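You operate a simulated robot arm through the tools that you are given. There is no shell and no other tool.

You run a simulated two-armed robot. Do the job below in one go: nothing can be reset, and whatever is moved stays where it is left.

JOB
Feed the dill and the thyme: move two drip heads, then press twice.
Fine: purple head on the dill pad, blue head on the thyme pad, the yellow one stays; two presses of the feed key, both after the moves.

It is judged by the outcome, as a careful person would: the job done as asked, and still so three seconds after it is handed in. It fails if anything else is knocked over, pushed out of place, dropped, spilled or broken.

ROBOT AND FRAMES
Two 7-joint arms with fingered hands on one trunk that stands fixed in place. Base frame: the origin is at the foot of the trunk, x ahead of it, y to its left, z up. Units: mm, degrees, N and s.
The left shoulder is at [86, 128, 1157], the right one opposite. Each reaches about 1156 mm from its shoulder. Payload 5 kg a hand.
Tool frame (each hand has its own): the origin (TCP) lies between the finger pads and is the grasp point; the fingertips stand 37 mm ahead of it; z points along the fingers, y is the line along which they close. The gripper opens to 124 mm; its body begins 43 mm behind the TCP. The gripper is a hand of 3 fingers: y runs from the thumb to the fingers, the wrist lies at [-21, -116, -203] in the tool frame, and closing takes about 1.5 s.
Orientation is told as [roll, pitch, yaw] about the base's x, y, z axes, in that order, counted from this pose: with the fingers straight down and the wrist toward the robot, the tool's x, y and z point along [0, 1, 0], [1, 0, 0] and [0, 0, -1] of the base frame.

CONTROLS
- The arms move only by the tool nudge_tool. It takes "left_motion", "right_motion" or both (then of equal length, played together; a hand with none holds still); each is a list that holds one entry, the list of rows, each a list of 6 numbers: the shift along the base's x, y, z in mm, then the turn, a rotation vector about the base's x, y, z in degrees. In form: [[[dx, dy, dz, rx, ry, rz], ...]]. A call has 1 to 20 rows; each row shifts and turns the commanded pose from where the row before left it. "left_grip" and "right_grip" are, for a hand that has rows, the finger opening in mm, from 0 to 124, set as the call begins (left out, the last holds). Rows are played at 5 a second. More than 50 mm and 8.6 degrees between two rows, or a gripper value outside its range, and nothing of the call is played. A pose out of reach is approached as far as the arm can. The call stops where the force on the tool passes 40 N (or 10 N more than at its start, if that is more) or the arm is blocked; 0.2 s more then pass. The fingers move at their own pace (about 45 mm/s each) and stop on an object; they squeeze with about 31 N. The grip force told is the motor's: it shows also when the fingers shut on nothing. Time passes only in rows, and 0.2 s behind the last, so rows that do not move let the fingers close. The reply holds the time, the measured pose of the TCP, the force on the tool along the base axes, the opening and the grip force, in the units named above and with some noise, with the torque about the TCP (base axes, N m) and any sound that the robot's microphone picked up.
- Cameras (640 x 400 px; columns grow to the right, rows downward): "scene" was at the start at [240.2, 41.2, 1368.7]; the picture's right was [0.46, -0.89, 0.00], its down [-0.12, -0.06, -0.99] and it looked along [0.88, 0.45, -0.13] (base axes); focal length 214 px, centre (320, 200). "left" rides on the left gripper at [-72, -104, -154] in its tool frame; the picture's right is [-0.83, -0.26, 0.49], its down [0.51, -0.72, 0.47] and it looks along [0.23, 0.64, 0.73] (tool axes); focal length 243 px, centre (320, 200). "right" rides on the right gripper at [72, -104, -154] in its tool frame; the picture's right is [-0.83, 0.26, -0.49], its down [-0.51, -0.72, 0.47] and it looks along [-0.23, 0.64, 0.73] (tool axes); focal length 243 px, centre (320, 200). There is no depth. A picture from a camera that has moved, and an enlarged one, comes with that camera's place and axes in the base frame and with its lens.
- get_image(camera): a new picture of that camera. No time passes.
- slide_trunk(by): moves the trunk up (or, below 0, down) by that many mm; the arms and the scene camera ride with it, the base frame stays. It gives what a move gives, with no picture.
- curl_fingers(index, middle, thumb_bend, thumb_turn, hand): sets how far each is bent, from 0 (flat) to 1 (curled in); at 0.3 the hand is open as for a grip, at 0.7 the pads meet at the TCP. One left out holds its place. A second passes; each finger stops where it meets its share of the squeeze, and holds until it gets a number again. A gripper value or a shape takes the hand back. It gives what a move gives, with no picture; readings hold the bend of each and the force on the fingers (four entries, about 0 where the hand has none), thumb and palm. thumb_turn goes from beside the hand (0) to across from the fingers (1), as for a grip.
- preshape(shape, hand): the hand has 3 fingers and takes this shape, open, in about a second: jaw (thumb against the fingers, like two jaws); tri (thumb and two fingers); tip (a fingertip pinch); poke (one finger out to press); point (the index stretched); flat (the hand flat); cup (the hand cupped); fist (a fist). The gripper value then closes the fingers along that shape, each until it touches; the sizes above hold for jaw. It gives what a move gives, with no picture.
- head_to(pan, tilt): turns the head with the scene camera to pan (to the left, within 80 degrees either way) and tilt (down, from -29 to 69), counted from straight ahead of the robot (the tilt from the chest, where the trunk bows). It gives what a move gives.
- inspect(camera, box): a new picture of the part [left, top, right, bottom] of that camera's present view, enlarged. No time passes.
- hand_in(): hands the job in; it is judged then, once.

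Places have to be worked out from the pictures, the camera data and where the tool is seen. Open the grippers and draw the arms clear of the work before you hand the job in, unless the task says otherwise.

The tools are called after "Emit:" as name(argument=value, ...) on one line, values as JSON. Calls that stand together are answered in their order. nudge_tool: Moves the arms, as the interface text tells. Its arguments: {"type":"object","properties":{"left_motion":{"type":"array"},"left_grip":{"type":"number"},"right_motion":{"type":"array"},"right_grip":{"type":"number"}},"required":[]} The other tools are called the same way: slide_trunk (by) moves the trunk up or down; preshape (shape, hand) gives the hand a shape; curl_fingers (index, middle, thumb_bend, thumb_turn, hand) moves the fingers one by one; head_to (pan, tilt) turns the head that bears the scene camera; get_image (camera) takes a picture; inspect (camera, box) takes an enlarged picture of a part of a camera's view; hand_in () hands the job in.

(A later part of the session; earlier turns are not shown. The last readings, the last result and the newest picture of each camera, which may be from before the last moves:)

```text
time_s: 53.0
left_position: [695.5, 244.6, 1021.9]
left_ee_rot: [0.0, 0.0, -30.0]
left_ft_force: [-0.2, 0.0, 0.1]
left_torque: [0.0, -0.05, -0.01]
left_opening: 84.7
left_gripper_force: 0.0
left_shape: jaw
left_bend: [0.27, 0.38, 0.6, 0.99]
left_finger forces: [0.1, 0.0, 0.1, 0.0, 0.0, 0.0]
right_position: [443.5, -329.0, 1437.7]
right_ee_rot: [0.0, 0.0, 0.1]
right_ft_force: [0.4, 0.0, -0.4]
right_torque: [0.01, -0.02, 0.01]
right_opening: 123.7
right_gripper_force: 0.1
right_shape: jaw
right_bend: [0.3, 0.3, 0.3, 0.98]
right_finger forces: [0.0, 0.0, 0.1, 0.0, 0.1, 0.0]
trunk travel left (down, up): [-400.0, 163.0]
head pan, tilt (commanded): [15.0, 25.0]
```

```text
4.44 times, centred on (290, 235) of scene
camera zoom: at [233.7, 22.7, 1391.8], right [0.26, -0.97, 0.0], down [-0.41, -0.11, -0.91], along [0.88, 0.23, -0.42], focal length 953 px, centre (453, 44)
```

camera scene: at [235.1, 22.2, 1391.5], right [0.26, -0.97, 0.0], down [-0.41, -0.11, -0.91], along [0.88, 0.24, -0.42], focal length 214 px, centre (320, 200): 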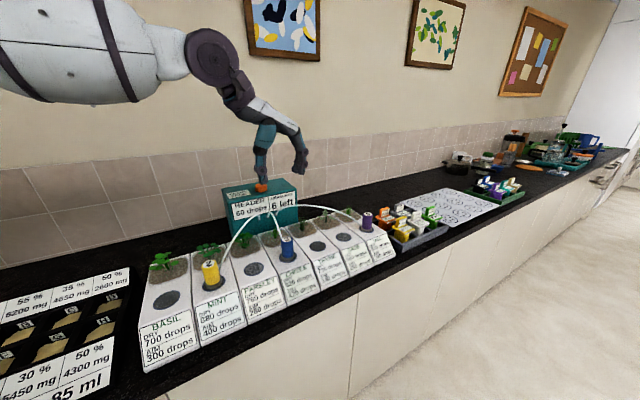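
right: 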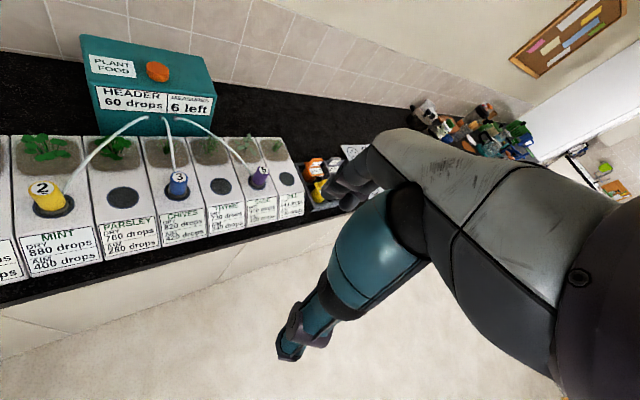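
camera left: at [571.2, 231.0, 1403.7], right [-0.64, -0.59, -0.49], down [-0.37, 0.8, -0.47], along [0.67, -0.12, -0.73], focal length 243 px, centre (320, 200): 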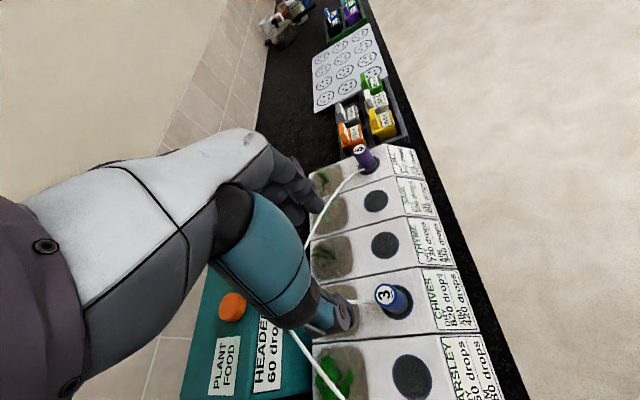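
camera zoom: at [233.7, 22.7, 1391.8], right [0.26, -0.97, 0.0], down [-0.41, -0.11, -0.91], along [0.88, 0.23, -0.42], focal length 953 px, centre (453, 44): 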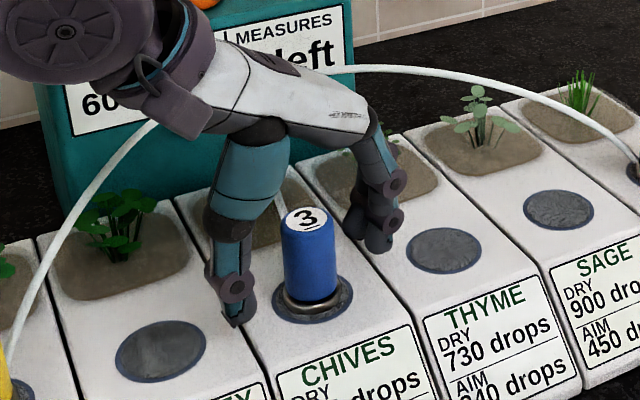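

Blue is between thumb and fingers with clear margins. A small 1.5 mm correction in y, then closing.

Emit:
nudge_tool(left_motion=[[[0, -1.5, 0, 0, 0, 0], [0, 0, 0, 0, 0, 0], [0, 0, 0, 0, 0, 0], [0, 0, 0, 0, 0, 0], [0, 0, 0, 0, 0, 0], [0, 0, 0, 0, 0, 0], [0, 0, 0, 0, 0, 0], [0, 0, 0, 0, 0, 0], [0, 0, 0, 0, 0, 0], [0, 0, 0, 0, 0, 0]]], left_grip=0)

Emit:
inspect(camera="scene", box=[240, 190, 340, 280])

Emit:
inspect(camera="left", box=[230, 160, 390, 300])

```text
time_s: 55.2
left_position: [695.1, 243.7, 1021.0]
left_ee_rot: [-0.2, 0.0, -30.0]
left_ft_force: [-0.3, -0.3, 0.1]
left_torque: [-0.02, 0.01, 0.03]
left_opening: 24.4
left_gripper_force: 31.0
left_shape: jaw
left_bend: [0.73, 0.61, 0.74, 1.0]
left_finger forces: [16.7, 9.2, 0.1, 0.1, 27.4, 0.1]
right_position: [443.5, -328.5, 1437.8]
right_ee_rot: [0.0, -0.1, -0.1]
right_ft_force: [0.1, 0.3, 0.4]
right_torque: [-0.01, 0.0, -0.01]
right_opening: 123.8
right_gripper_force: 0.1
right_shape: jaw
right_bend: [0.3, 0.3, 0.3, 0.98]
right_finger forces: [0.1, 0.0, 0.0, 0.1, 0.1, 0.0]
trunk travel left (down, up): [-400.0, 163.0]
head pan, tilt (commanded): [15.0, 25.0]
```

```text
4.44 times, centred on (290, 235) of scene
camera zoom: at [234.4, 22.9, 1391.7], right [0.26, -0.97, 0.0], down [-0.41, -0.11, -0.91], along [0.88, 0.23, -0.42], focal length 953 px, centre (453, 44)
```

zoom: 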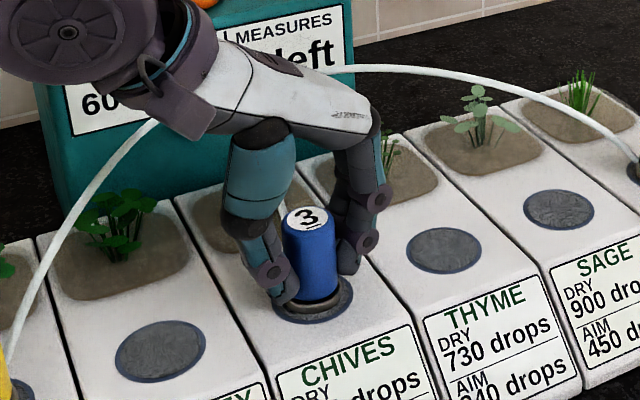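

```text
2.86 times, centred on (310, 230) of left
camera zoom: at [568.7, 231.6, 1175.2], right [-0.64, -0.59, -0.49], down [-0.37, 0.8, -0.47], along [0.67, -0.12, -0.73], focal length 693 px, centre (349, 114)
```

zoom: 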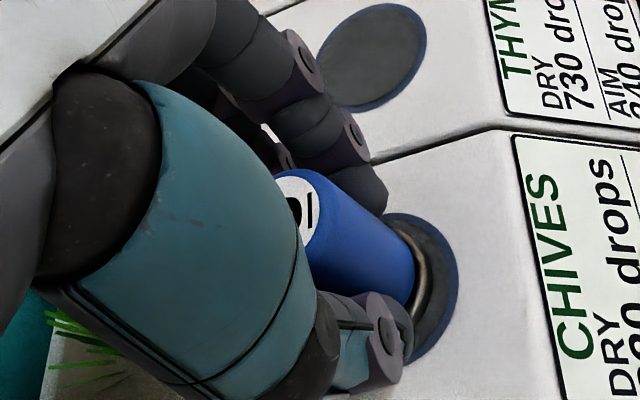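

Blue is gripped firmly and hasn't moved on its pad. I'll lift 50 mm and shift along the row to over thyme.

Emit:
nudge_tool(left_motion=[[[0, 0, 6, 0, 0, 0], [0, 0, 10, 0, 0, 0], [0, 0, 16, 0, 0, 0], [0, 0, 18, 0, 0, 0], [11.8, -11.6, 0, 0, 0, 0], [11.8, -11.6, 0, 0, 0, 0], [11.8, -11.6, 0, 0, 0, 0], [11.8, -11.6, 0, 0, 0, 0], [11.8, -11.6, 0, 0, 0, 0], [11.8, -11.6, 0, 0, 0, 0], [0, 0, 0, 0, 0, 0]]])

Emit:
inspect(camera="scene", box=[260, 180, 380, 280])

Emit:
inspect(camera="left", box=[230, 160, 390, 300])

```text
time_s: 57.6
left_position: [766.7, 173.1, 1071.5]
left_ee_rot: [-0.1, 0.0, -30.0]
left_ft_force: [0.7, 0.5, -1.3]
left_torque: [-0.04, 0.01, 0.0]
left_opening: 24.3
left_gripper_force: 31.2
left_shape: jaw
left_bend: [0.73, 0.61, 0.74, 1.0]
left_finger forces: [16.9, 9.5, 0.1, 0.0, 27.4, 0.0]
right_position: [444.9, -328.2, 1439.1]
right_ee_rot: [0.0, 0.0, -0.1]
right_ft_force: [0.1, -0.1, 0.2]
right_torque: [-0.03, 0.0, 0.02]
right_opening: 123.8
right_gripper_force: 0.0
right_shape: jaw
right_bend: [0.3, 0.3, 0.3, 0.98]
right_finger forces: [0.0, 0.0, 0.0, 0.0, 0.0, 0.0]
trunk travel left (down, up): [-400.0, 163.0]
head pan, tilt (commanded): [15.0, 25.0]
```

```text
4.00 times, centred on (320, 230) of scene
camera zoom: at [234.3, 23.3, 1391.7], right [0.26, -0.97, 0.0], down [-0.41, -0.11, -0.91], along [0.88, 0.23, -0.42], focal length 858 px, centre (320, 80)
```

zoom: 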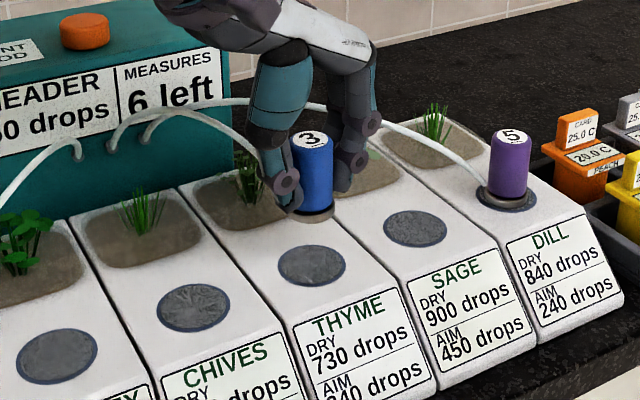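

```text
2.86 times, centred on (310, 230) of left
camera zoom: at [639.8, 162.2, 1225.6], right [-0.64, -0.59, -0.49], down [-0.37, 0.8, -0.47], along [0.67, -0.12, -0.73], focal length 693 px, centre (349, 114)
```

zoom: 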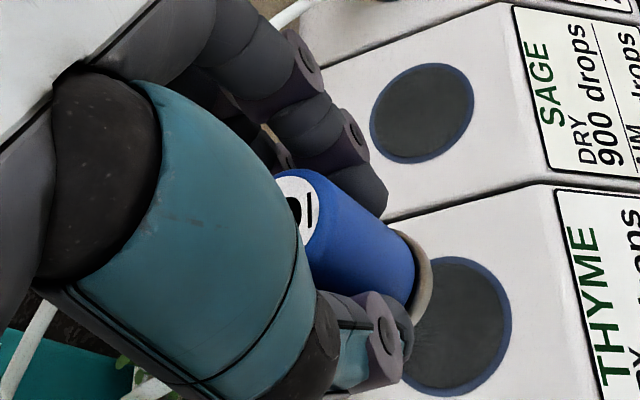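

Blue is over thyme, with the foot's projection matching the pad within about 1 mm. Lowering gently toward contact.

Emit:
nudge_tool(left_motion=[[[-0.3, -0.3, -12, 0, 0, 0], [-0.3, -0.3, -12, 0, 0, 0], [0, 0, -12, 0, 0, 0], [0, 0, -6, 0, 0, 0], [0, 0, -4, 0, 0, 0], [0, 0, -2, 0, 0, 0], [0, 0, 0, 0, 0, 0]]])

Emit:
inspect(camera="scene", box=[280, 200, 350, 260])

Emit:
inspect(camera="left", box=[230, 160, 390, 300])

```text
time_s: 59.2
left_position: [766.2, 171.5, 1022.8]
left_ee_rot: [-0.2, 0.0, -30.1]
left_ft_force: [-0.5, 0.3, -1.9]
left_torque: [-0.02, -0.03, -0.02]
left_opening: 24.7
left_gripper_force: 31.3
left_shape: jaw
left_bend: [0.73, 0.61, 0.74, 1.0]
left_finger forces: [16.9, 9.7, 0.1, 0.0, 27.4, 0.0]
right_position: [443.4, -328.9, 1438.8]
right_ee_rot: [0.1, 0.0, 0.0]
right_ft_force: [0.6, 0.2, -0.4]
right_torque: [0.0, 0.01, -0.02]
right_opening: 123.8
right_gripper_force: 0.0
right_shape: jaw
right_bend: [0.3, 0.3, 0.3, 0.98]
right_finger forces: [0.0, 0.1, 0.0, 0.1, 0.1, 0.0]
trunk travel left (down, up): [-400.0, 163.0]
head pan, tilt (commanded): [15.0, 25.0]
```

```text
6.67 times, centred on (315, 230) of scene
camera zoom: at [234.4, 22.9, 1391.6], right [0.26, -0.97, 0.0], down [-0.41, -0.11, -0.91], along [0.88, 0.23, -0.42], focal length 1430 px, centre (353, 0)
```

zoom: 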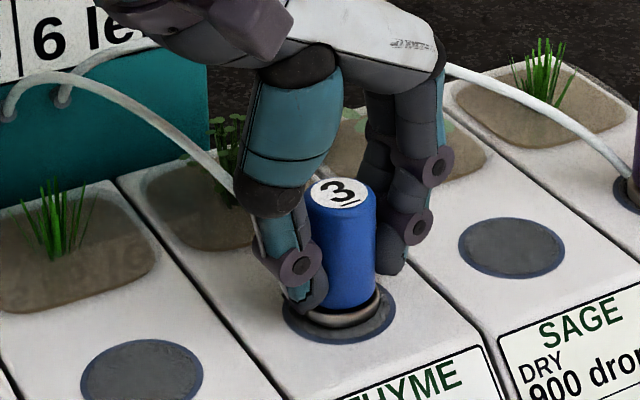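

```text
2.86 times, centred on (310, 230) of left
camera zoom: at [639.1, 161.1, 1177.2], right [-0.64, -0.59, -0.49], down [-0.37, 0.8, -0.47], along [0.67, -0.12, -0.73], focal length 693 px, centre (349, 114)
```

zoom: 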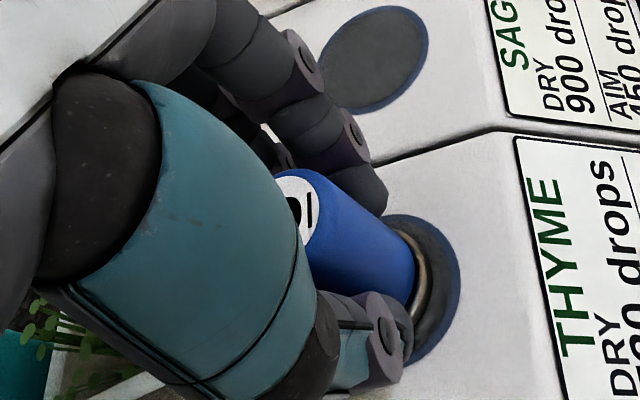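

The left view now matches the original chives grasp picture almost exactly, so blue is centred on thyme. I'll take 1 mm steps to contact.

Emit:
nudge_tool(left_motion=[[[0, 0, -1, 0, 0, 0], [0, 0, 0, 0, 0, 0]]])

Emit:
nudge_tool(left_motion=[[[0, 0, -1, 0, 0, 0], [0, 0, 0, 0, 0, 0]]])

```text
time_s: 59.8
left_position: [765.5, 172.2, 1022.0]
left_ee_rot: [-0.2, 0.0, -30.0]
left_ft_force: [0.1, 0.8, -2.1]
left_torque: [-0.01, 0.03, -0.02]
left_opening: 24.5
left_gripper_force: 31.3
left_shape: jaw
left_bend: [0.73, 0.61, 0.74, 1.0]
left_finger forces: [16.9, 9.7, 0.0, 0.0, 27.2, 0.0]
right_position: [445.6, -327.9, 1440.0]
right_ee_rot: [0.0, 0.0, 0.0]
right_ft_force: [0.2, 0.0, 0.2]
right_torque: [0.01, 0.01, -0.01]
right_opening: 123.6
right_gripper_force: 0.0
right_shape: jaw
right_bend: [0.3, 0.3, 0.3, 0.98]
right_finger forces: [0.0, 0.1, 0.0, 0.1, 0.1, 0.1]
trunk travel left (down, up): [-400.0, 163.0]
head pan, tilt (commanded): [15.0, 25.0]
```

```text
time_s: 60.4
left_position: [766.2, 171.7, 1021.6]
left_ee_rot: [0.1, 0.0, -29.9]
left_ft_force: [-1.2, 0.9, -1.0]
left_torque: [0.01, 0.0, -0.01]
left_opening: 24.3
left_gripper_force: 30.7
left_shape: jaw
left_bend: [0.73, 0.61, 0.74, 1.0]
left_finger forces: [16.9, 9.6, 0.1, 0.0, 27.5, 0.1]
right_position: [444.5, -328.5, 1437.8]
right_ee_rot: [0.0, 0.0, 0.0]
right_ft_force: [0.8, -0.2, 0.6]
right_torque: [0.02, 0.04, -0.01]
right_opening: 123.9
right_gripper_force: 0.0
right_shape: jaw
right_bend: [0.3, 0.3, 0.3, 0.98]
right_finger forces: [0.1, 0.0, 0.0, 0.0, 0.0, 0.0]
trunk travel left (down, up): [-400.0, 163.0]
head pan, tilt (commanded): [15.0, 25.0]
```

The force is still only the head's weight, so I'll take another step or two down.

Emit:
nudge_tool(left_motion=[[[0, 0, -1, 0, 0, 0], [0, 0, 0, 0, 0, 0]]])

Emit:
nudge_tool(left_motion=[[[0, 0, -0.7, 0, 0, 0], [0, 0, 0, 0, 0, 0]]])

```text
time_s: 61.0
left_position: [764.9, 172.6, 1020.5]
left_ee_rot: [0.1, -0.1, -30.0]
left_ft_force: [0.7, 1.6, 3.2]
left_torque: [-0.02, -0.02, -0.02]
left_opening: 24.2
left_gripper_force: 31.2
left_shape: jaw
left_bend: [0.73, 0.61, 0.74, 1.0]
left_finger forces: [17.3, 10.1, 0.0, 0.0, 28.0, 0.0]
right_position: [444.6, -328.5, 1438.2]
right_ee_rot: [0.0, 0.0, 0.0]
right_ft_force: [0.2, -0.5, -0.5]
right_torque: [-0.02, -0.05, 0.01]
right_opening: 123.6
right_gripper_force: 0.0
right_shape: jaw
right_bend: [0.3, 0.3, 0.3, 0.98]
right_finger forces: [0.0, 0.0, 0.0, 0.0, 0.0, 0.1]
trunk travel left (down, up): [-400.0, 163.0]
head pan, tilt (commanded): [15.0, 25.0]
```

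```text
time_s: 61.6
left_position: [765.9, 171.8, 1022.3]
left_ee_rot: [0.0, -0.1, -30.1]
left_ft_force: [0.3, 0.2, 7.5]
left_torque: [0.02, -0.06, 0.03]
left_opening: 24.6
left_gripper_force: 31.3
left_shape: jaw
left_bend: [0.73, 0.61, 0.74, 1.0]
left_finger forces: [17.7, 10.6, 0.1, 0.0, 28.8, 0.1]
right_position: [444.6, -328.1, 1439.2]
right_ee_rot: [0.0, 0.1, -0.1]
right_ft_force: [0.0, -0.6, -0.6]
right_torque: [-0.01, 0.0, 0.02]
right_opening: 123.7
right_gripper_force: 0.0
right_shape: jaw
right_bend: [0.3, 0.3, 0.3, 0.98]
right_finger forces: [0.0, 0.1, 0.1, 0.0, 0.0, 0.0]
trunk travel left (down, up): [-400.0, 163.0]
head pan, tilt (commanded): [15.0, 25.0]
```

Blue bears on the pad with about 7.5 N. I'll release in stages: a little first, then out to 85 mm.

Emit:
nudge_tool(left_motion=[[[0, 0, 0, 0, 0, 0], [0, 0, 0, 0, 0, 0], [0, 0, 0, 0, 0, 0], [0, 0, 0, 0, 0, 0]]], left_grip=40)

Emit:
nudge_tool(left_motion=[[[0, 0, 0, 0, 0, 0], [0, 0, 0, 0, 0, 0], [0, 0, 0, 0, 0, 0], [0, 0, 0, 0, 0, 0], [0, 0, 0, 0, 0, 0], [0, 0, 0, 0, 0, 0], [0, 0, 0, 0, 0, 0]]], left_grip=85)

Emit:
inspect(camera="scene", box=[280, 200, 350, 260])

Emit:
inspect(camera="left", box=[230, 160, 390, 300])

```text
time_s: 62.6
left_position: [766.9, 172.8, 1019.3]
left_ee_rot: [-0.1, -0.1, -30.0]
left_ft_force: [0.8, 0.2, -0.1]
left_torque: [0.01, 0.02, -0.02]
left_opening: 39.9
left_gripper_force: 0.0
left_shape: jaw
left_bend: [0.74, 0.53, 0.73, 1.0]
left_finger forces: [0.0, 0.1, 0.0, 0.0, 0.0, 0.0]
right_position: [443.8, -328.1, 1439.7]
right_ee_rot: [0.0, 0.0, 0.1]
right_ft_force: [-0.1, -0.2, 0.5]
right_torque: [-0.03, 0.01, 0.02]
right_opening: 123.6
right_gripper_force: 0.0
right_shape: jaw
right_bend: [0.3, 0.3, 0.3, 0.98]
right_finger forces: [0.0, 0.0, 0.0, 0.0, 0.1, 0.1]
trunk travel left (down, up): [-400.0, 163.0]
head pan, tilt (commanded): [15.0, 25.0]
```

```text
time_s: 64.2
left_position: [765.5, 171.8, 1018.0]
left_ee_rot: [-0.1, 0.0, -30.0]
left_ft_force: [0.2, -0.4, -0.1]
left_torque: [-0.01, -0.02, 0.01]
left_opening: 84.4
left_gripper_force: 0.0
left_shape: jaw
left_bend: [0.27, 0.38, 0.6, 0.99]
left_finger forces: [0.0, 0.0, 0.1, 0.1, 0.0, 0.0]
right_position: [443.4, -328.6, 1438.3]
right_ee_rot: [-0.1, 0.1, 0.0]
right_ft_force: [-0.5, 0.4, 0.0]
right_torque: [-0.03, -0.02, 0.01]
right_opening: 123.9
right_gripper_force: 0.1
right_shape: jaw
right_bend: [0.3, 0.3, 0.3, 0.98]
right_finger forces: [0.0, 0.1, 0.0, 0.0, 0.0, 0.1]
trunk travel left (down, up): [-400.0, 163.0]
head pan, tilt (commanded): [15.0, 25.0]
```

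```text
6.67 times, centred on (315, 230) of scene
camera zoom: at [234.2, 22.9, 1391.7], right [0.26, -0.97, 0.0], down [-0.41, -0.11, -0.91], along [0.88, 0.23, -0.42], focal length 1430 px, centre (353, 0)
```

zoom: 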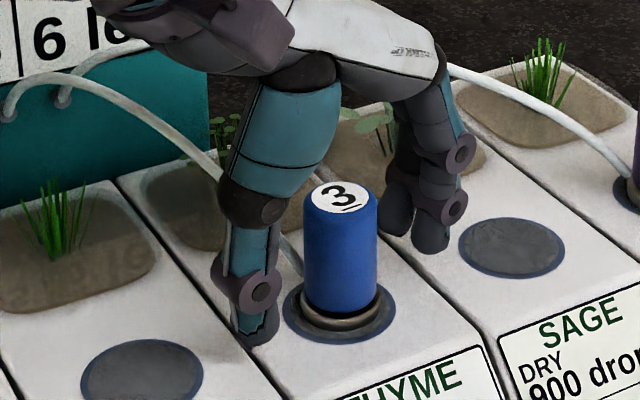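

```text
2.86 times, centred on (310, 230) of left
camera zoom: at [639.2, 160.8, 1173.6], right [-0.64, -0.59, -0.49], down [-0.37, 0.8, -0.47], along [0.67, -0.12, -0.73], focal length 693 px, centre (349, 114)
```

zoom: 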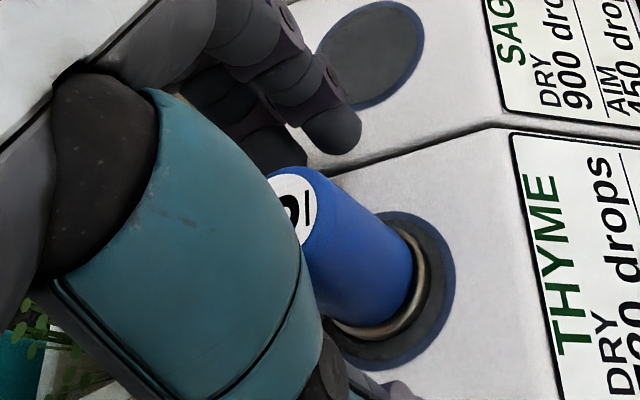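

Blue stands free and centred on thyme, with the hose behind the thumb. Lifting the hand straight up.

Emit:
nudge_tool(left_motion=[[[0, 0, 12, 0, 0, 0], [0, 0, 18, 0, 0, 0], [0, 0, 25, 0, 0, 0], [0, 0, 30, 0, 0, 0], [0, 0, 40, 0, 0, 0], [0, 0, 45, 0, 0, 0], [0, 0, 45, 0, 0, 0], [0, 0, 0, 0, 0, 0]]])

Emit:
get_image(camera="scene")

Emit:
inspect(camera="scene", box=[180, 180, 400, 300])

Emit:
get_image(camera="left")

```text
time_s: 66.0
left_position: [766.2, 171.9, 1233.7]
left_ee_rot: [-0.1, 0.1, -30.0]
left_ft_force: [0.4, -0.3, -0.3]
left_torque: [0.02, 0.0, -0.01]
left_opening: 84.5
left_gripper_force: 0.0
left_shape: jaw
left_bend: [0.27, 0.38, 0.6, 0.99]
left_finger forces: [0.0, 0.0, 0.0, 0.1, 0.0, 0.0]
right_position: [444.9, -328.0, 1439.1]
right_ee_rot: [0.0, -0.1, 0.1]
right_ft_force: [0.0, 0.1, 1.1]
right_torque: [-0.02, 0.01, -0.03]
right_opening: 123.6
right_gripper_force: 0.1
right_shape: jaw
right_bend: [0.3, 0.3, 0.3, 0.98]
right_finger forces: [0.1, 0.0, 0.0, 0.2, 0.0, 0.0]
trunk travel left (down, up): [-400.0, 163.0]
head pan, tilt (commanded): [15.0, 25.0]
```

```text
taken
camera scene: at [234.9, 23.2, 1391.5], right [0.26, -0.97, 0.0], down [-0.41, -0.11, -0.91], along [0.88, 0.23, -0.42], focal length 214 px, centre (320, 200)
```

scene: 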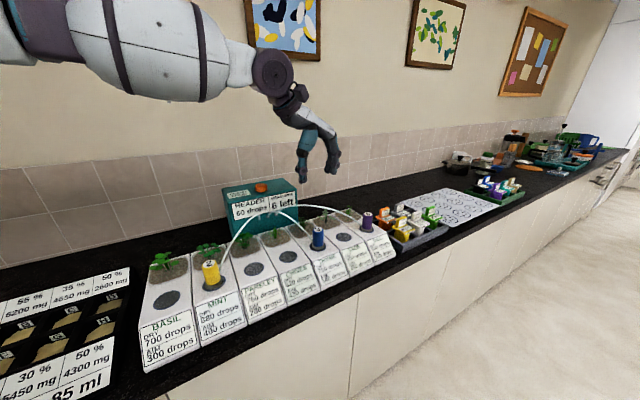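

```text
2.91 times, centred on (290, 240) of scene
camera zoom: at [234.9, 23.2, 1391.5], right [0.26, -0.97, 0.0], down [-0.41, -0.11, -0.91], along [0.88, 0.23, -0.42], focal length 624 px, centre (407, 84)
```

zoom: 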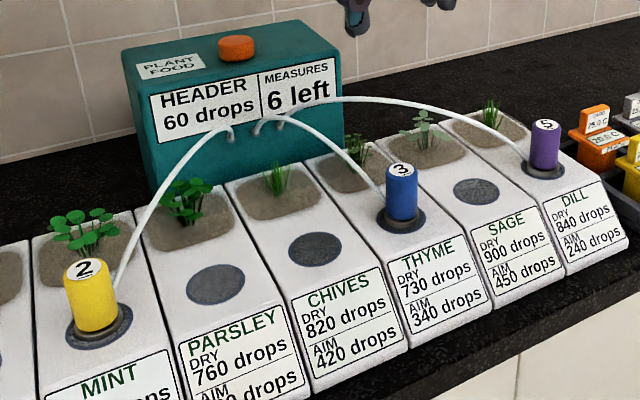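

```text
taken
camera left: at [639.3, 160.4, 1388.0], right [-0.64, -0.59, -0.49], down [-0.37, 0.8, -0.47], along [0.67, -0.12, -0.73], focal length 243 px, centre (320, 200)
```

left: 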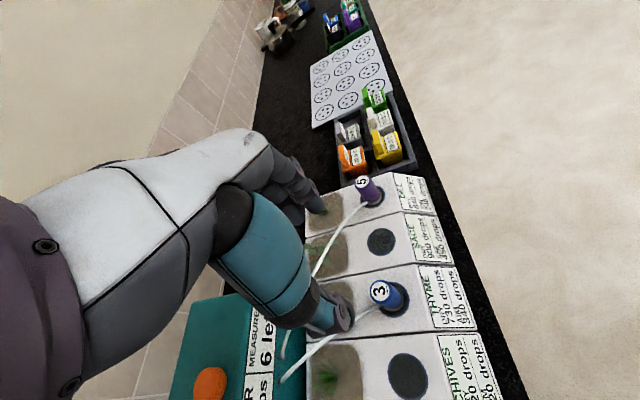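

Both heads are in place, yellow is untouched, and the counter still reads 6 left. Next I'll bring the left hand toward the feed key, high up, turning to yaw 0 with some forward tilt so the reach stays comfortable.

Emit:
nudge_tool(left_motion=[[[4, 22, 6, 0, 0, 3], [4, 22, 6, 0, 0, 3], [4, 22, 6, 0, 0, 3], [4, 22, 6, 0, 0, 3], [4, 22, 6, 0, 0, 3], [4, 22, 6, 0, 0, 3], [4, 22, 6, 0, 0, 3], [4, 22, 6, 0, 0, 3], [4, 22, 6, 0, 0, 3], [4, 22, 6, 0, 0, 3], [0, 0, 0, 0, -5, 0], [0, 0, 0, 0, -5, 0], [0, 0, 0, 0, -5, 0], [0, 0, 0, 0, -5, 0], [0, 0, 0, 0, 0, 0]]])

Emit:
preshape(shape="poke", hand="left")

Emit:
get_image(camera="scene")

Emit:
get_image(camera="left")

```text
time_s: 69.2
left_position: [805.9, 391.2, 1295.6]
left_ee_rot: [0.0, -20.1, -0.1]
left_ft_force: [-0.4, 0.0, 0.3]
left_torque: [0.0, 0.0, 0.01]
left_opening: 84.6
left_gripper_force: 0.0
left_shape: jaw
left_bend: [0.27, 0.38, 0.6, 0.99]
left_finger forces: [0.0, 0.0, 0.1, 0.1, 0.0, 0.0]
right_position: [445.4, -328.1, 1438.9]
right_ee_rot: [0.0, 0.1, 0.0]
right_ft_force: [0.2, -0.5, -0.6]
right_torque: [0.0, 0.02, 0.02]
right_opening: 123.5
right_gripper_force: 0.1
right_shape: jaw
right_bend: [0.3, 0.3, 0.3, 0.98]
right_finger forces: [0.0, 0.0, 0.0, 0.0, 0.0, 0.1]
trunk travel left (down, up): [-400.0, 163.0]
head pan, tilt (commanded): [15.0, 25.0]
```

```text
time_s: 70.1
left_position: [805.7, 392.5, 1294.6]
left_ee_rot: [0.0, -20.0, 0.0]
left_ft_force: [0.4, -0.7, -0.1]
left_torque: [0.05, 0.0, 0.0]
left_opening: 0.0
left_gripper_force: 0.1
left_shape: poke
left_bend: [0.7, 0.7, 1.0, 1.0]
left_finger forces: [0.0, 0.0, 0.0, 0.0, 0.0, 0.1]
right_position: [444.8, -329.2, 1439.1]
right_ee_rot: [0.1, -0.1, 0.0]
right_ft_force: [0.4, 0.5, -0.5]
right_torque: [-0.01, 0.01, 0.0]
right_opening: 123.5
right_gripper_force: 0.1
right_shape: jaw
right_bend: [0.3, 0.3, 0.3, 0.98]
right_finger forces: [0.1, 0.0, 0.0, 0.0, 0.0, 0.0]
trunk travel left (down, up): [-400.0, 163.0]
head pan, tilt (commanded): [15.0, 25.0]
```

```text
taken
camera scene: at [234.1, 23.0, 1391.7], right [0.26, -0.97, 0.0], down [-0.41, -0.11, -0.91], along [0.88, 0.23, -0.42], focal length 214 px, centre (320, 200)
```

scene: 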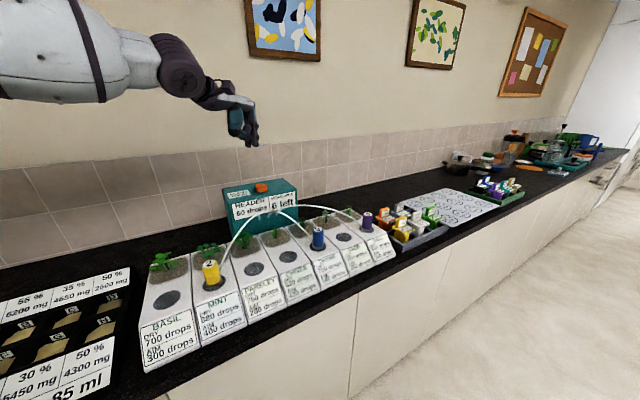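

```text
taken
camera left: at [654.4, 319.3, 1403.7], right [-0.08, -0.83, -0.55], down [-0.52, 0.51, -0.69], along [0.85, 0.23, -0.47], focal length 243 px, centre (320, 200)
```

left: 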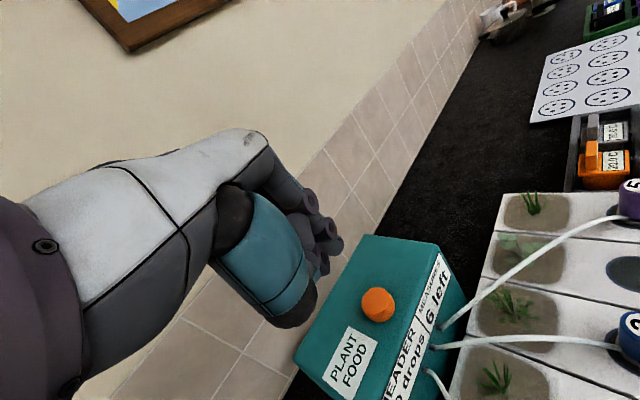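

The poke shape has the fingers at 0.7 bend and the thumb tucked in. I'll enlarge both views to find the fingertip and the key.

Emit:
inspect(camera="left", box=[220, 150, 420, 350])

Emit:
inspect(camera="scene", box=[190, 60, 310, 240])

```text
2.00 times, centred on (320, 250) of left
camera zoom: at [654.4, 319.3, 1403.7], right [-0.08, -0.83, -0.55], down [-0.52, 0.51, -0.69], along [0.85, 0.23, -0.47], focal length 485 px, centre (320, 100)
```

zoom: 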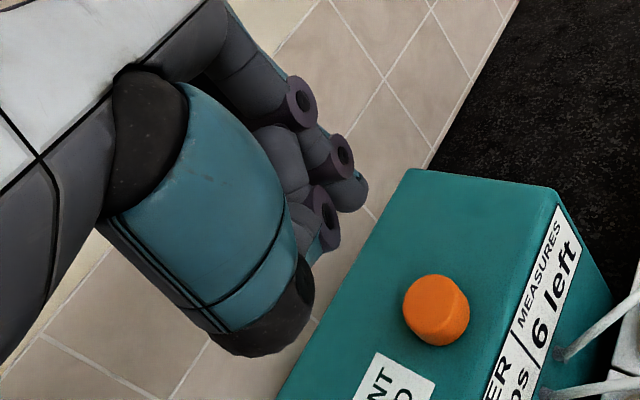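

```text
2.22 times, centred on (250, 150) of scene
camera zoom: at [234.1, 23.0, 1391.7], right [0.26, -0.97, 0.0], down [-0.41, -0.11, -0.91], along [0.88, 0.23, -0.42], focal length 477 px, centre (476, 311)
```

zoom: 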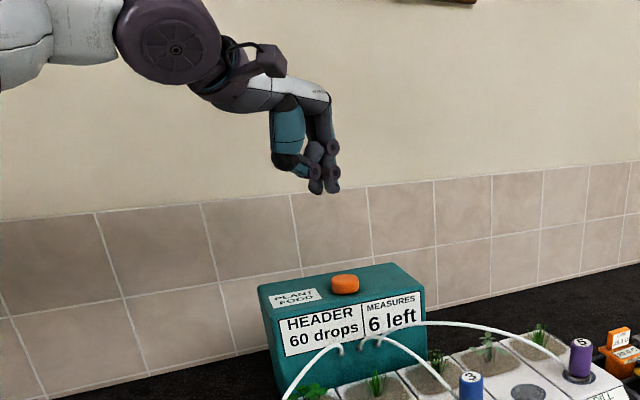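

The two fingertips are about 24 mm apart, centred near the tool axis and roughly 35 mm ahead of the TCP. The key's top centre is near [857, 403, 1117] and about 42 mm wide. I'll move to about 30 mm above it and check alignment.

Emit:
nudge_tool(left_motion=[[[10, 3, 0, 0, 0, 0], [10, 3, -15, 0, 0, 0], [10, 3, -25, 0, 0, 0], [9, 2, -25, 0, 0, 0], [0, 0, -25, 0, 0, 0], [0, 0, -15, 0, 0, 0], [0, 0, 0, 0, 0, 0]]])

Emit:
inspect(camera="left", box=[240, 160, 400, 300])

Emit:
inspect(camera="scene", box=[210, 140, 310, 230])

```text
time_s: 71.7
left_position: [843.9, 402.8, 1189.4]
left_ee_rot: [0.0, -20.1, 0.0]
left_ft_force: [-0.2, 0.3, -0.6]
left_torque: [0.0, 0.02, 0.02]
left_opening: 0.0
left_gripper_force: 0.1
left_shape: poke
left_bend: [0.7, 0.7, 1.0, 1.0]
left_finger forces: [0.1, 0.0, 0.1, 0.0, 0.0, 0.0]
right_position: [445.2, -329.8, 1439.0]
right_ee_rot: [0.0, 0.0, 0.0]
right_ft_force: [0.3, 0.6, 0.0]
right_torque: [-0.01, -0.01, 0.02]
right_opening: 123.7
right_gripper_force: 0.1
right_shape: jaw
right_bend: [0.3, 0.3, 0.3, 0.98]
right_finger forces: [0.0, 0.0, 0.0, 0.0, 0.1, 0.1]
trunk travel left (down, up): [-400.0, 163.0]
head pan, tilt (commanded): [15.0, 25.0]
```

```text
2.86 times, centred on (320, 230) of left
camera zoom: at [693.7, 329.9, 1298.9], right [-0.08, -0.83, -0.55], down [-0.52, 0.51, -0.69], along [0.85, 0.23, -0.47], focal length 693 px, centre (320, 114)
```

zoom: 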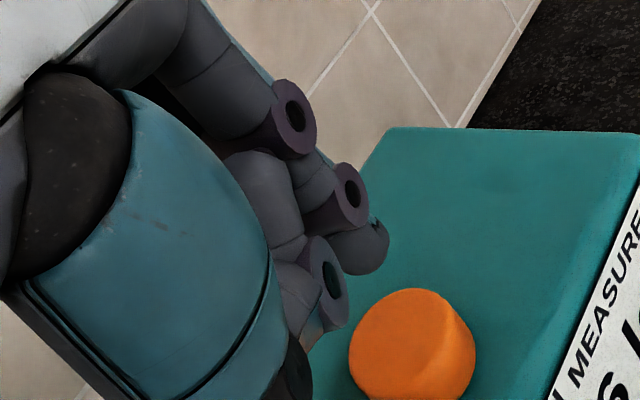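

```text
4.44 times, centred on (260, 185) of scene
camera zoom: at [234.2, 22.6, 1391.7], right [0.26, -0.97, 0.0], down [-0.41, -0.11, -0.91], along [0.88, 0.23, -0.42], focal length 953 px, centre (587, 267)
```

zoom: 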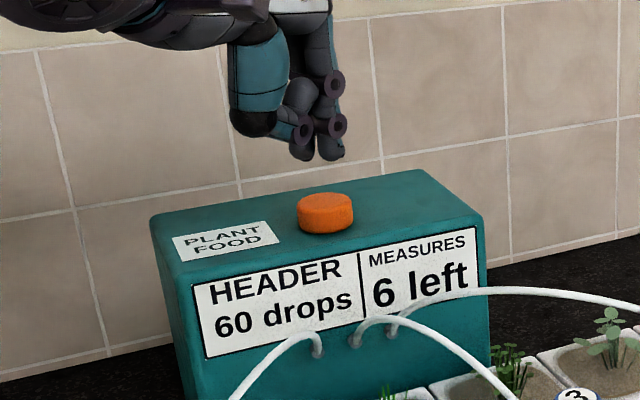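

The fingertips straddle the key's centre within 2 mm and are about 36 mm above it. I'll come down most of the way, staying clear of contact.

Emit:
nudge_tool(left_motion=[[[0.5, -1.5, -10, 0, 0, 0], [0.5, 0, -10, 0, 0, 0], [0, 0, -8, 0, 0, 0], [0, 0, 0, 0, 0, 0]]])

Emit:
inspect(camera="left", box=[270, 180, 390, 300])

Emit:
inspect(camera="scene", box=[220, 150, 300, 220])

```text
time_s: 72.7
left_position: [845.7, 401.2, 1161.3]
left_ee_rot: [0.0, -20.0, -0.1]
left_ft_force: [0.0, 0.1, -0.9]
left_torque: [0.02, -0.01, 0.0]
left_opening: 0.4
left_gripper_force: 0.0
left_shape: poke
left_bend: [0.7, 0.7, 1.0, 1.0]
left_finger forces: [0.1, 0.1, 0.0, 0.0, 0.1, 0.0]
right_position: [445.0, -328.7, 1438.2]
right_ee_rot: [-0.1, 0.0, 0.0]
right_ft_force: [0.1, 0.7, -0.1]
right_torque: [0.0, -0.02, 0.03]
right_opening: 123.6
right_gripper_force: 0.1
right_shape: jaw
right_bend: [0.3, 0.3, 0.3, 0.98]
right_finger forces: [0.0, 0.0, 0.0, 0.1, 0.0, 0.1]
trunk travel left (down, up): [-400.0, 163.0]
head pan, tilt (commanded): [15.0, 25.0]
```

```text
3.33 times, centred on (330, 240) of left
camera zoom: at [694.5, 328.2, 1270.9], right [-0.08, -0.83, -0.55], down [-0.52, 0.51, -0.69], along [0.85, 0.23, -0.47], focal length 809 px, centre (287, 67)
```

zoom: 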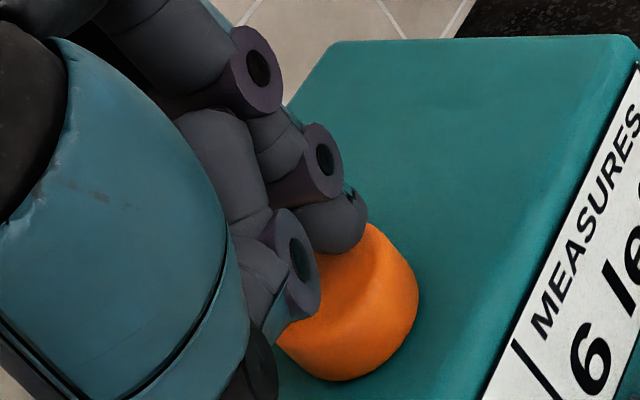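

```text
5.71 times, centred on (260, 185) of scene
camera zoom: at [234.3, 22.8, 1391.7], right [0.26, -0.97, 0.0], down [-0.41, -0.11, -0.91], along [0.88, 0.23, -0.42], focal length 1226 px, centre (663, 286)
```

zoom: 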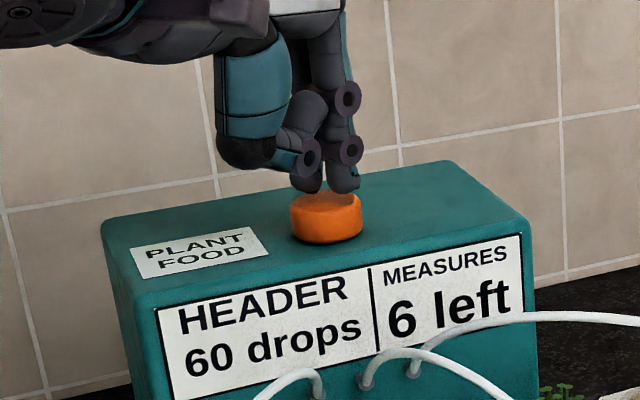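

The fingertips are centred over the key with about 7 mm of gap. I'll advance in small steps and watch force and sound.

Emit:
nudge_tool(left_motion=[[[0, 0, -3, 0, 0, 0], [0, 0, -2, 0, 0, 0], [0, 0, 0, 0, 0, 0]]])

Emit:
nudge_tool(left_motion=[[[0, 0, -2, 0, 0, 0], [0, 0, 0, 0, 0, 0]]])

```text
time_s: 73.5
left_position: [847.3, 401.3, 1157.0]
left_ee_rot: [0.2, -20.0, 0.0]
left_ft_force: [-0.4, 0.3, 2.2]
left_torque: [0.07, -0.02, 0.02]
left_opening: 0.0
left_gripper_force: 0.1
left_shape: poke
left_bend: [0.7, 0.7, 1.0, 1.0]
left_finger forces: [0.0, 1.3, 0.1, 0.0, 0.0, 0.0]
right_position: [444.5, -329.6, 1439.0]
right_ee_rot: [0.0, 0.0, 0.0]
right_ft_force: [-0.6, -0.5, 0.3]
right_torque: [-0.02, -0.02, 0.01]
right_opening: 124.0
right_gripper_force: 0.0
right_shape: jaw
right_bend: [0.3, 0.3, 0.3, 0.98]
right_finger forces: [0.1, 0.0, 0.0, 0.1, 0.0, 0.0]
trunk travel left (down, up): [-400.0, 163.0]
head pan, tilt (commanded): [15.0, 25.0]
```

```text
time_s: 74.1
left_position: [846.0, 401.0, 1155.5]
left_ee_rot: [0.0, -20.0, -0.2]
left_ft_force: [1.0, 0.2, 2.2]
left_torque: [-0.01, -0.06, -0.01]
left_opening: 0.1
left_gripper_force: 0.0
left_shape: poke
left_bend: [0.7, 0.7, 1.0, 1.0]
left_finger forces: [0.1, 2.4, 0.0, 0.0, 0.1, 0.0]
right_position: [443.2, -329.1, 1438.9]
right_ee_rot: [0.1, 0.0, 0.0]
right_ft_force: [-0.4, 0.6, -0.4]
right_torque: [-0.01, 0.01, -0.01]
right_opening: 123.4
right_gripper_force: 0.0
right_shape: jaw
right_bend: [0.3, 0.3, 0.3, 0.98]
right_finger forces: [0.0, 0.1, 0.0, 0.0, 0.0, 0.0]
trunk travel left (down, up): [-400.0, 163.0]
head pan, tilt (commanded): [15.0, 25.0]
heard: click
```

Heard a click at about 2 N. I'll check the counter before moving.

Emit:
inspect(camera="scene", box=[220, 150, 300, 220])

Emit:
inspect(camera="left", box=[270, 180, 450, 320])

```text
5.71 times, centred on (260, 185) of scene
camera zoom: at [234.0, 22.8, 1391.7], right [0.26, -0.97, 0.0], down [-0.41, -0.11, -0.91], along [0.88, 0.23, -0.42], focal length 1226 px, centre (663, 286)
```

zoom: 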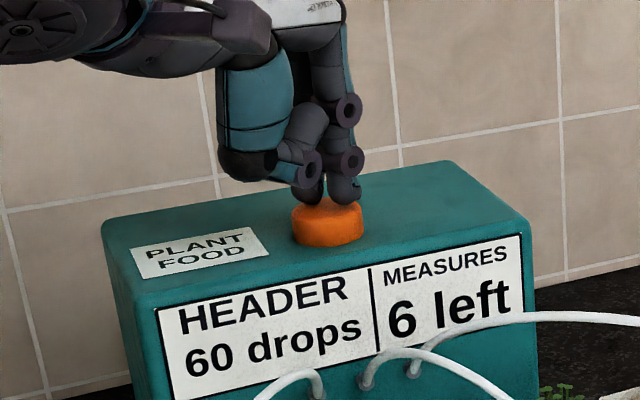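

```text
2.86 times, centred on (360, 250) of left
camera zoom: at [694.3, 328.4, 1264.1], right [-0.08, -0.83, -0.55], down [-0.52, 0.51, -0.69], along [0.85, 0.23, -0.47], focal length 693 px, centre (206, 57)
```

zoom: 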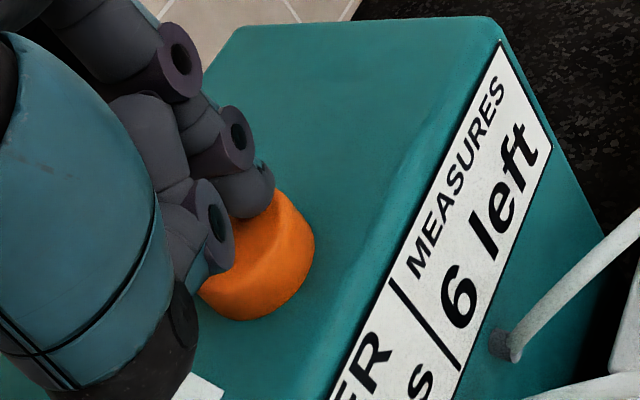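

The counter still reads 6; it may update on release or after a delay. I'll lift off cleanly, wait a moment, and check again.

Emit:
nudge_tool(left_motion=[[[0, 0, 5, 0, 0, 0], [0, 0, 8, 0, 0, 0], [0, 0, 0, 0, 0, 0], [0, 0, 0, 0, 0, 0], [0, 0, 0, 0, 0, 0]]])

Emit:
inspect(camera="scene", box=[220, 150, 300, 220])

Emit:
inspect(camera="scene", box=[180, 180, 400, 300])

```text
time_s: 75.3
left_position: [845.2, 401.5, 1168.7]
left_ee_rot: [-0.1, -20.0, 0.0]
left_ft_force: [-0.2, 1.1, -0.1]
left_torque: [0.01, -0.02, -0.04]
left_opening: 0.0
left_gripper_force: 0.0
left_shape: poke
left_bend: [0.7, 0.7, 1.0, 1.0]
left_finger forces: [0.1, 0.0, 0.1, 0.0, 0.0, 0.0]
right_position: [444.2, -328.8, 1439.7]
right_ee_rot: [0.0, 0.1, 0.0]
right_ft_force: [-0.4, -0.2, 0.1]
right_torque: [-0.01, -0.05, -0.01]
right_opening: 123.5
right_gripper_force: 0.1
right_shape: jaw
right_bend: [0.3, 0.3, 0.3, 0.98]
right_finger forces: [0.0, 0.1, 0.0, 0.0, 0.0, 0.0]
trunk travel left (down, up): [-400.0, 163.0]
head pan, tilt (commanded): [15.0, 25.0]
```

```text
5.71 times, centred on (260, 185) of scene
camera zoom: at [234.1, 22.8, 1391.7], right [0.26, -0.97, 0.0], down [-0.41, -0.11, -0.91], along [0.88, 0.23, -0.42], focal length 1226 px, centre (663, 286)
```

zoom: 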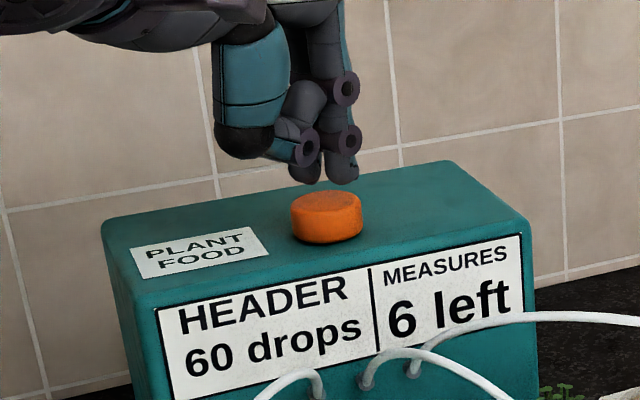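

```text
2.91 times, centred on (290, 240) of scene
camera zoom: at [234.1, 22.8, 1391.7], right [0.26, -0.97, 0.0], down [-0.41, -0.11, -0.91], along [0.88, 0.23, -0.42], focal length 624 px, centre (407, 84)
```

zoom: 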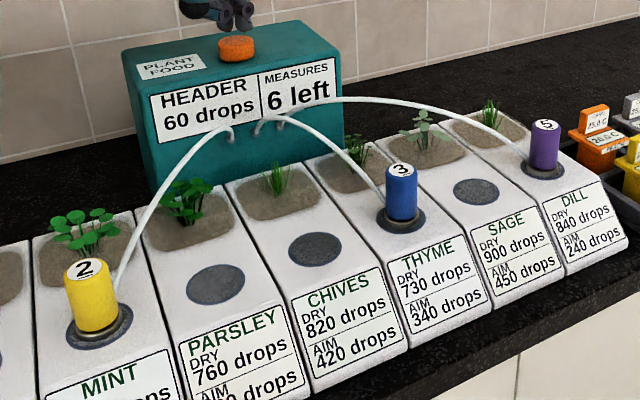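

A click was heard but the counter hasn't changed. I'll wait a couple of seconds to see if it updates late or if there's another sound.

Emit:
nudge_tool(left_motion=[[[0, 0, 0, 0, 0, 0], [0, 0, 0, 0, 0, 0], [0, 0, 0, 0, 0, 0], [0, 0, 0, 0, 0, 0], [0, 0, 0, 0, 0, 0], [0, 0, 0, 0, 0, 0], [0, 0, 0, 0, 0, 0], [0, 0, 0, 0, 0, 0], [0, 0, 0, 0, 0, 0], [0, 0, 0, 0, 0, 0], [0, 0, 0, 0, 0, 0], [0, 0, 0, 0, 0, 0]]])

Emit:
inspect(camera="left", box=[260, 160, 500, 320])

Emit:
inspect(camera="scene", box=[220, 170, 300, 230])

```text
time_s: 77.9
left_position: [845.3, 401.3, 1167.9]
left_ee_rot: [0.0, -20.0, 0.0]
left_ft_force: [-0.1, 0.3, 0.2]
left_torque: [0.03, -0.02, 0.02]
left_opening: 0.1
left_gripper_force: 0.1
left_shape: poke
left_bend: [0.7, 0.7, 1.0, 1.0]
left_finger forces: [0.1, 0.0, 0.0, 0.0, 0.0, 0.1]
right_position: [445.4, -328.5, 1440.4]
right_ee_rot: [0.0, 0.0, -0.1]
right_ft_force: [-0.6, 0.2, -0.3]
right_torque: [0.0, -0.03, -0.03]
right_opening: 123.5
right_gripper_force: 0.0
right_shape: jaw
right_bend: [0.3, 0.3, 0.3, 0.98]
right_finger forces: [0.0, 0.0, 0.0, 0.1, 0.0, 0.0]
trunk travel left (down, up): [-400.0, 163.0]
head pan, tilt (commanded): [15.0, 25.0]
```

```text
2.50 times, centred on (380, 240) of left
camera zoom: at [694.4, 328.3, 1277.0], right [-0.08, -0.83, -0.55], down [-0.52, 0.51, -0.69], along [0.85, 0.23, -0.47], focal length 606 px, centre (170, 100)
```

zoom: 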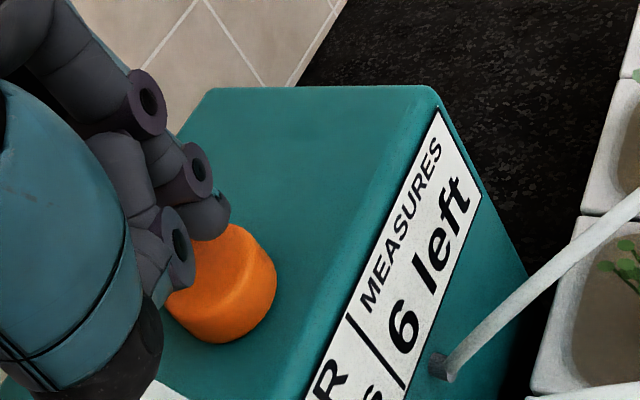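

```text
6.67 times, centred on (260, 200) of scene
camera zoom: at [234.2, 22.9, 1391.7], right [0.26, -0.97, 0.0], down [-0.41, -0.11, -0.91], along [0.88, 0.23, -0.42], focal length 1430 px, centre (720, 200)
```

zoom: 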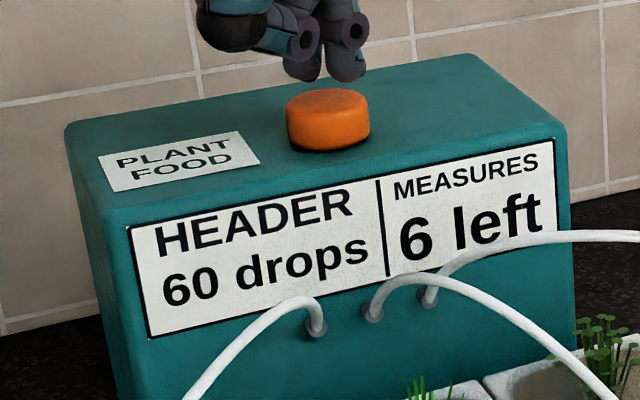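

The "6 left" panel looks like a printed label, so the click is the actual confirmation of a press, and the key has since been fully released. I'll repeat the same stroke for the second press.

Emit:
nudge_tool(left_motion=[[[0, 0, -6, 0, 0, 0], [0, 0, -3, 0, 0, 0], [0, 0, -2, 0, 0, 0], [0, 0, 0, 0, 0, 0]]])

Emit:
nudge_tool(left_motion=[[[0, 0, -2, 0, 0, 0], [0, 0, 0, 0, 0, 0]]])

```text
time_s: 78.9
left_position: [845.9, 401.5, 1157.7]
left_ee_rot: [0.0, -20.0, -0.1]
left_ft_force: [-0.2, 0.6, 1.3]
left_torque: [-0.01, -0.02, -0.01]
left_opening: 0.1
left_gripper_force: 0.0
left_shape: poke
left_bend: [0.7, 0.7, 1.0, 1.0]
left_finger forces: [0.0, 1.5, 0.0, 0.0, 0.0, 0.0]
right_position: [444.4, -328.5, 1439.3]
right_ee_rot: [0.0, 0.0, 0.0]
right_ft_force: [-0.1, -0.9, 0.0]
right_torque: [-0.02, -0.01, -0.01]
right_opening: 123.8
right_gripper_force: 0.0
right_shape: jaw
right_bend: [0.3, 0.3, 0.3, 0.98]
right_finger forces: [0.0, 0.1, 0.0, 0.0, 0.0, 0.0]
trunk travel left (down, up): [-400.0, 163.0]
head pan, tilt (commanded): [15.0, 25.0]
```

```text
time_s: 79.5
left_position: [846.3, 401.5, 1154.7]
left_ee_rot: [0.0, -20.1, -0.1]
left_ft_force: [1.1, -0.6, 1.7]
left_torque: [0.02, -0.04, -0.01]
left_opening: 0.0
left_gripper_force: 0.1
left_shape: poke
left_bend: [0.7, 0.7, 1.0, 1.0]
left_finger forces: [0.0, 2.5, 0.1, 0.0, 0.0, 0.1]
right_position: [443.6, -329.2, 1438.8]
right_ee_rot: [0.0, -0.1, 0.0]
right_ft_force: [0.0, -0.2, 0.0]
right_torque: [0.01, 0.0, -0.03]
right_opening: 123.8
right_gripper_force: 0.3
right_shape: jaw
right_bend: [0.3, 0.3, 0.3, 0.98]
right_finger forces: [0.0, 0.0, 0.0, 0.1, 0.1, 0.0]
trunk travel left (down, up): [-400.0, 163.0]
head pan, tilt (commanded): [15.0, 25.0]
heard: click
```

A second click at the same stroke. Releasing straight up and retreating high, then checking the whole scene.

Emit:
nudge_tool(left_motion=[[[0, 0, 6, 0, 0, 0], [0, 0, 12, 0, 0, 0], [0, 0, 25, 0, 0, 0], [0, 0, 35, 0, 0, 0], [-5, 0, 40, 0, 0, 0], [-10, 0, 40, 0, 0, 0], [0, 0, 0, 0, 0, 0]]])

Emit:
inspect(camera="scene", box=[180, 170, 400, 300])

```text
time_s: 81.1
left_position: [830.2, 402.9, 1312.2]
left_ee_rot: [0.0, -20.0, -0.1]
left_ft_force: [-0.4, 0.0, -0.6]
left_torque: [0.03, 0.01, 0.03]
left_opening: 0.1
left_gripper_force: 0.0
left_shape: poke
left_bend: [0.7, 0.7, 1.0, 1.0]
left_finger forces: [0.0, 0.0, 0.0, 0.0, 0.1, 0.0]
right_position: [444.5, -327.0, 1438.1]
right_ee_rot: [0.1, -0.1, 0.0]
right_ft_force: [0.2, -0.1, 0.1]
right_torque: [0.02, 0.03, 0.0]
right_opening: 123.9
right_gripper_force: 0.0
right_shape: jaw
right_bend: [0.3, 0.3, 0.3, 0.98]
right_finger forces: [0.0, 0.1, 0.0, 0.1, 0.1, 0.0]
trunk travel left (down, up): [-400.0, 163.0]
head pan, tilt (commanded): [15.0, 25.0]
```

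```text
2.91 times, centred on (290, 235) of scene
camera zoom: at [235.1, 23.2, 1391.5], right [0.26, -0.97, 0.0], down [-0.41, -0.11, -0.91], along [0.88, 0.23, -0.42], focal length 624 px, centre (407, 98)
```

zoom: 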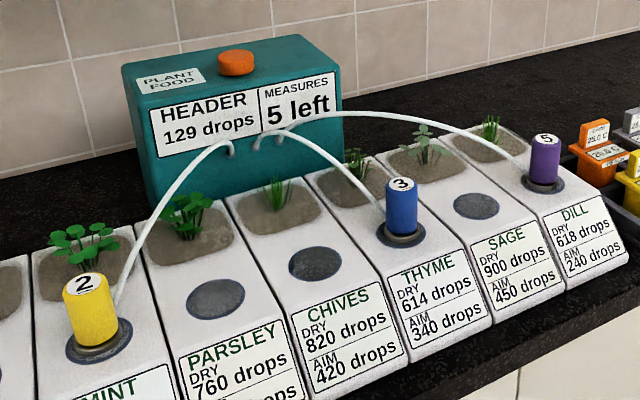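

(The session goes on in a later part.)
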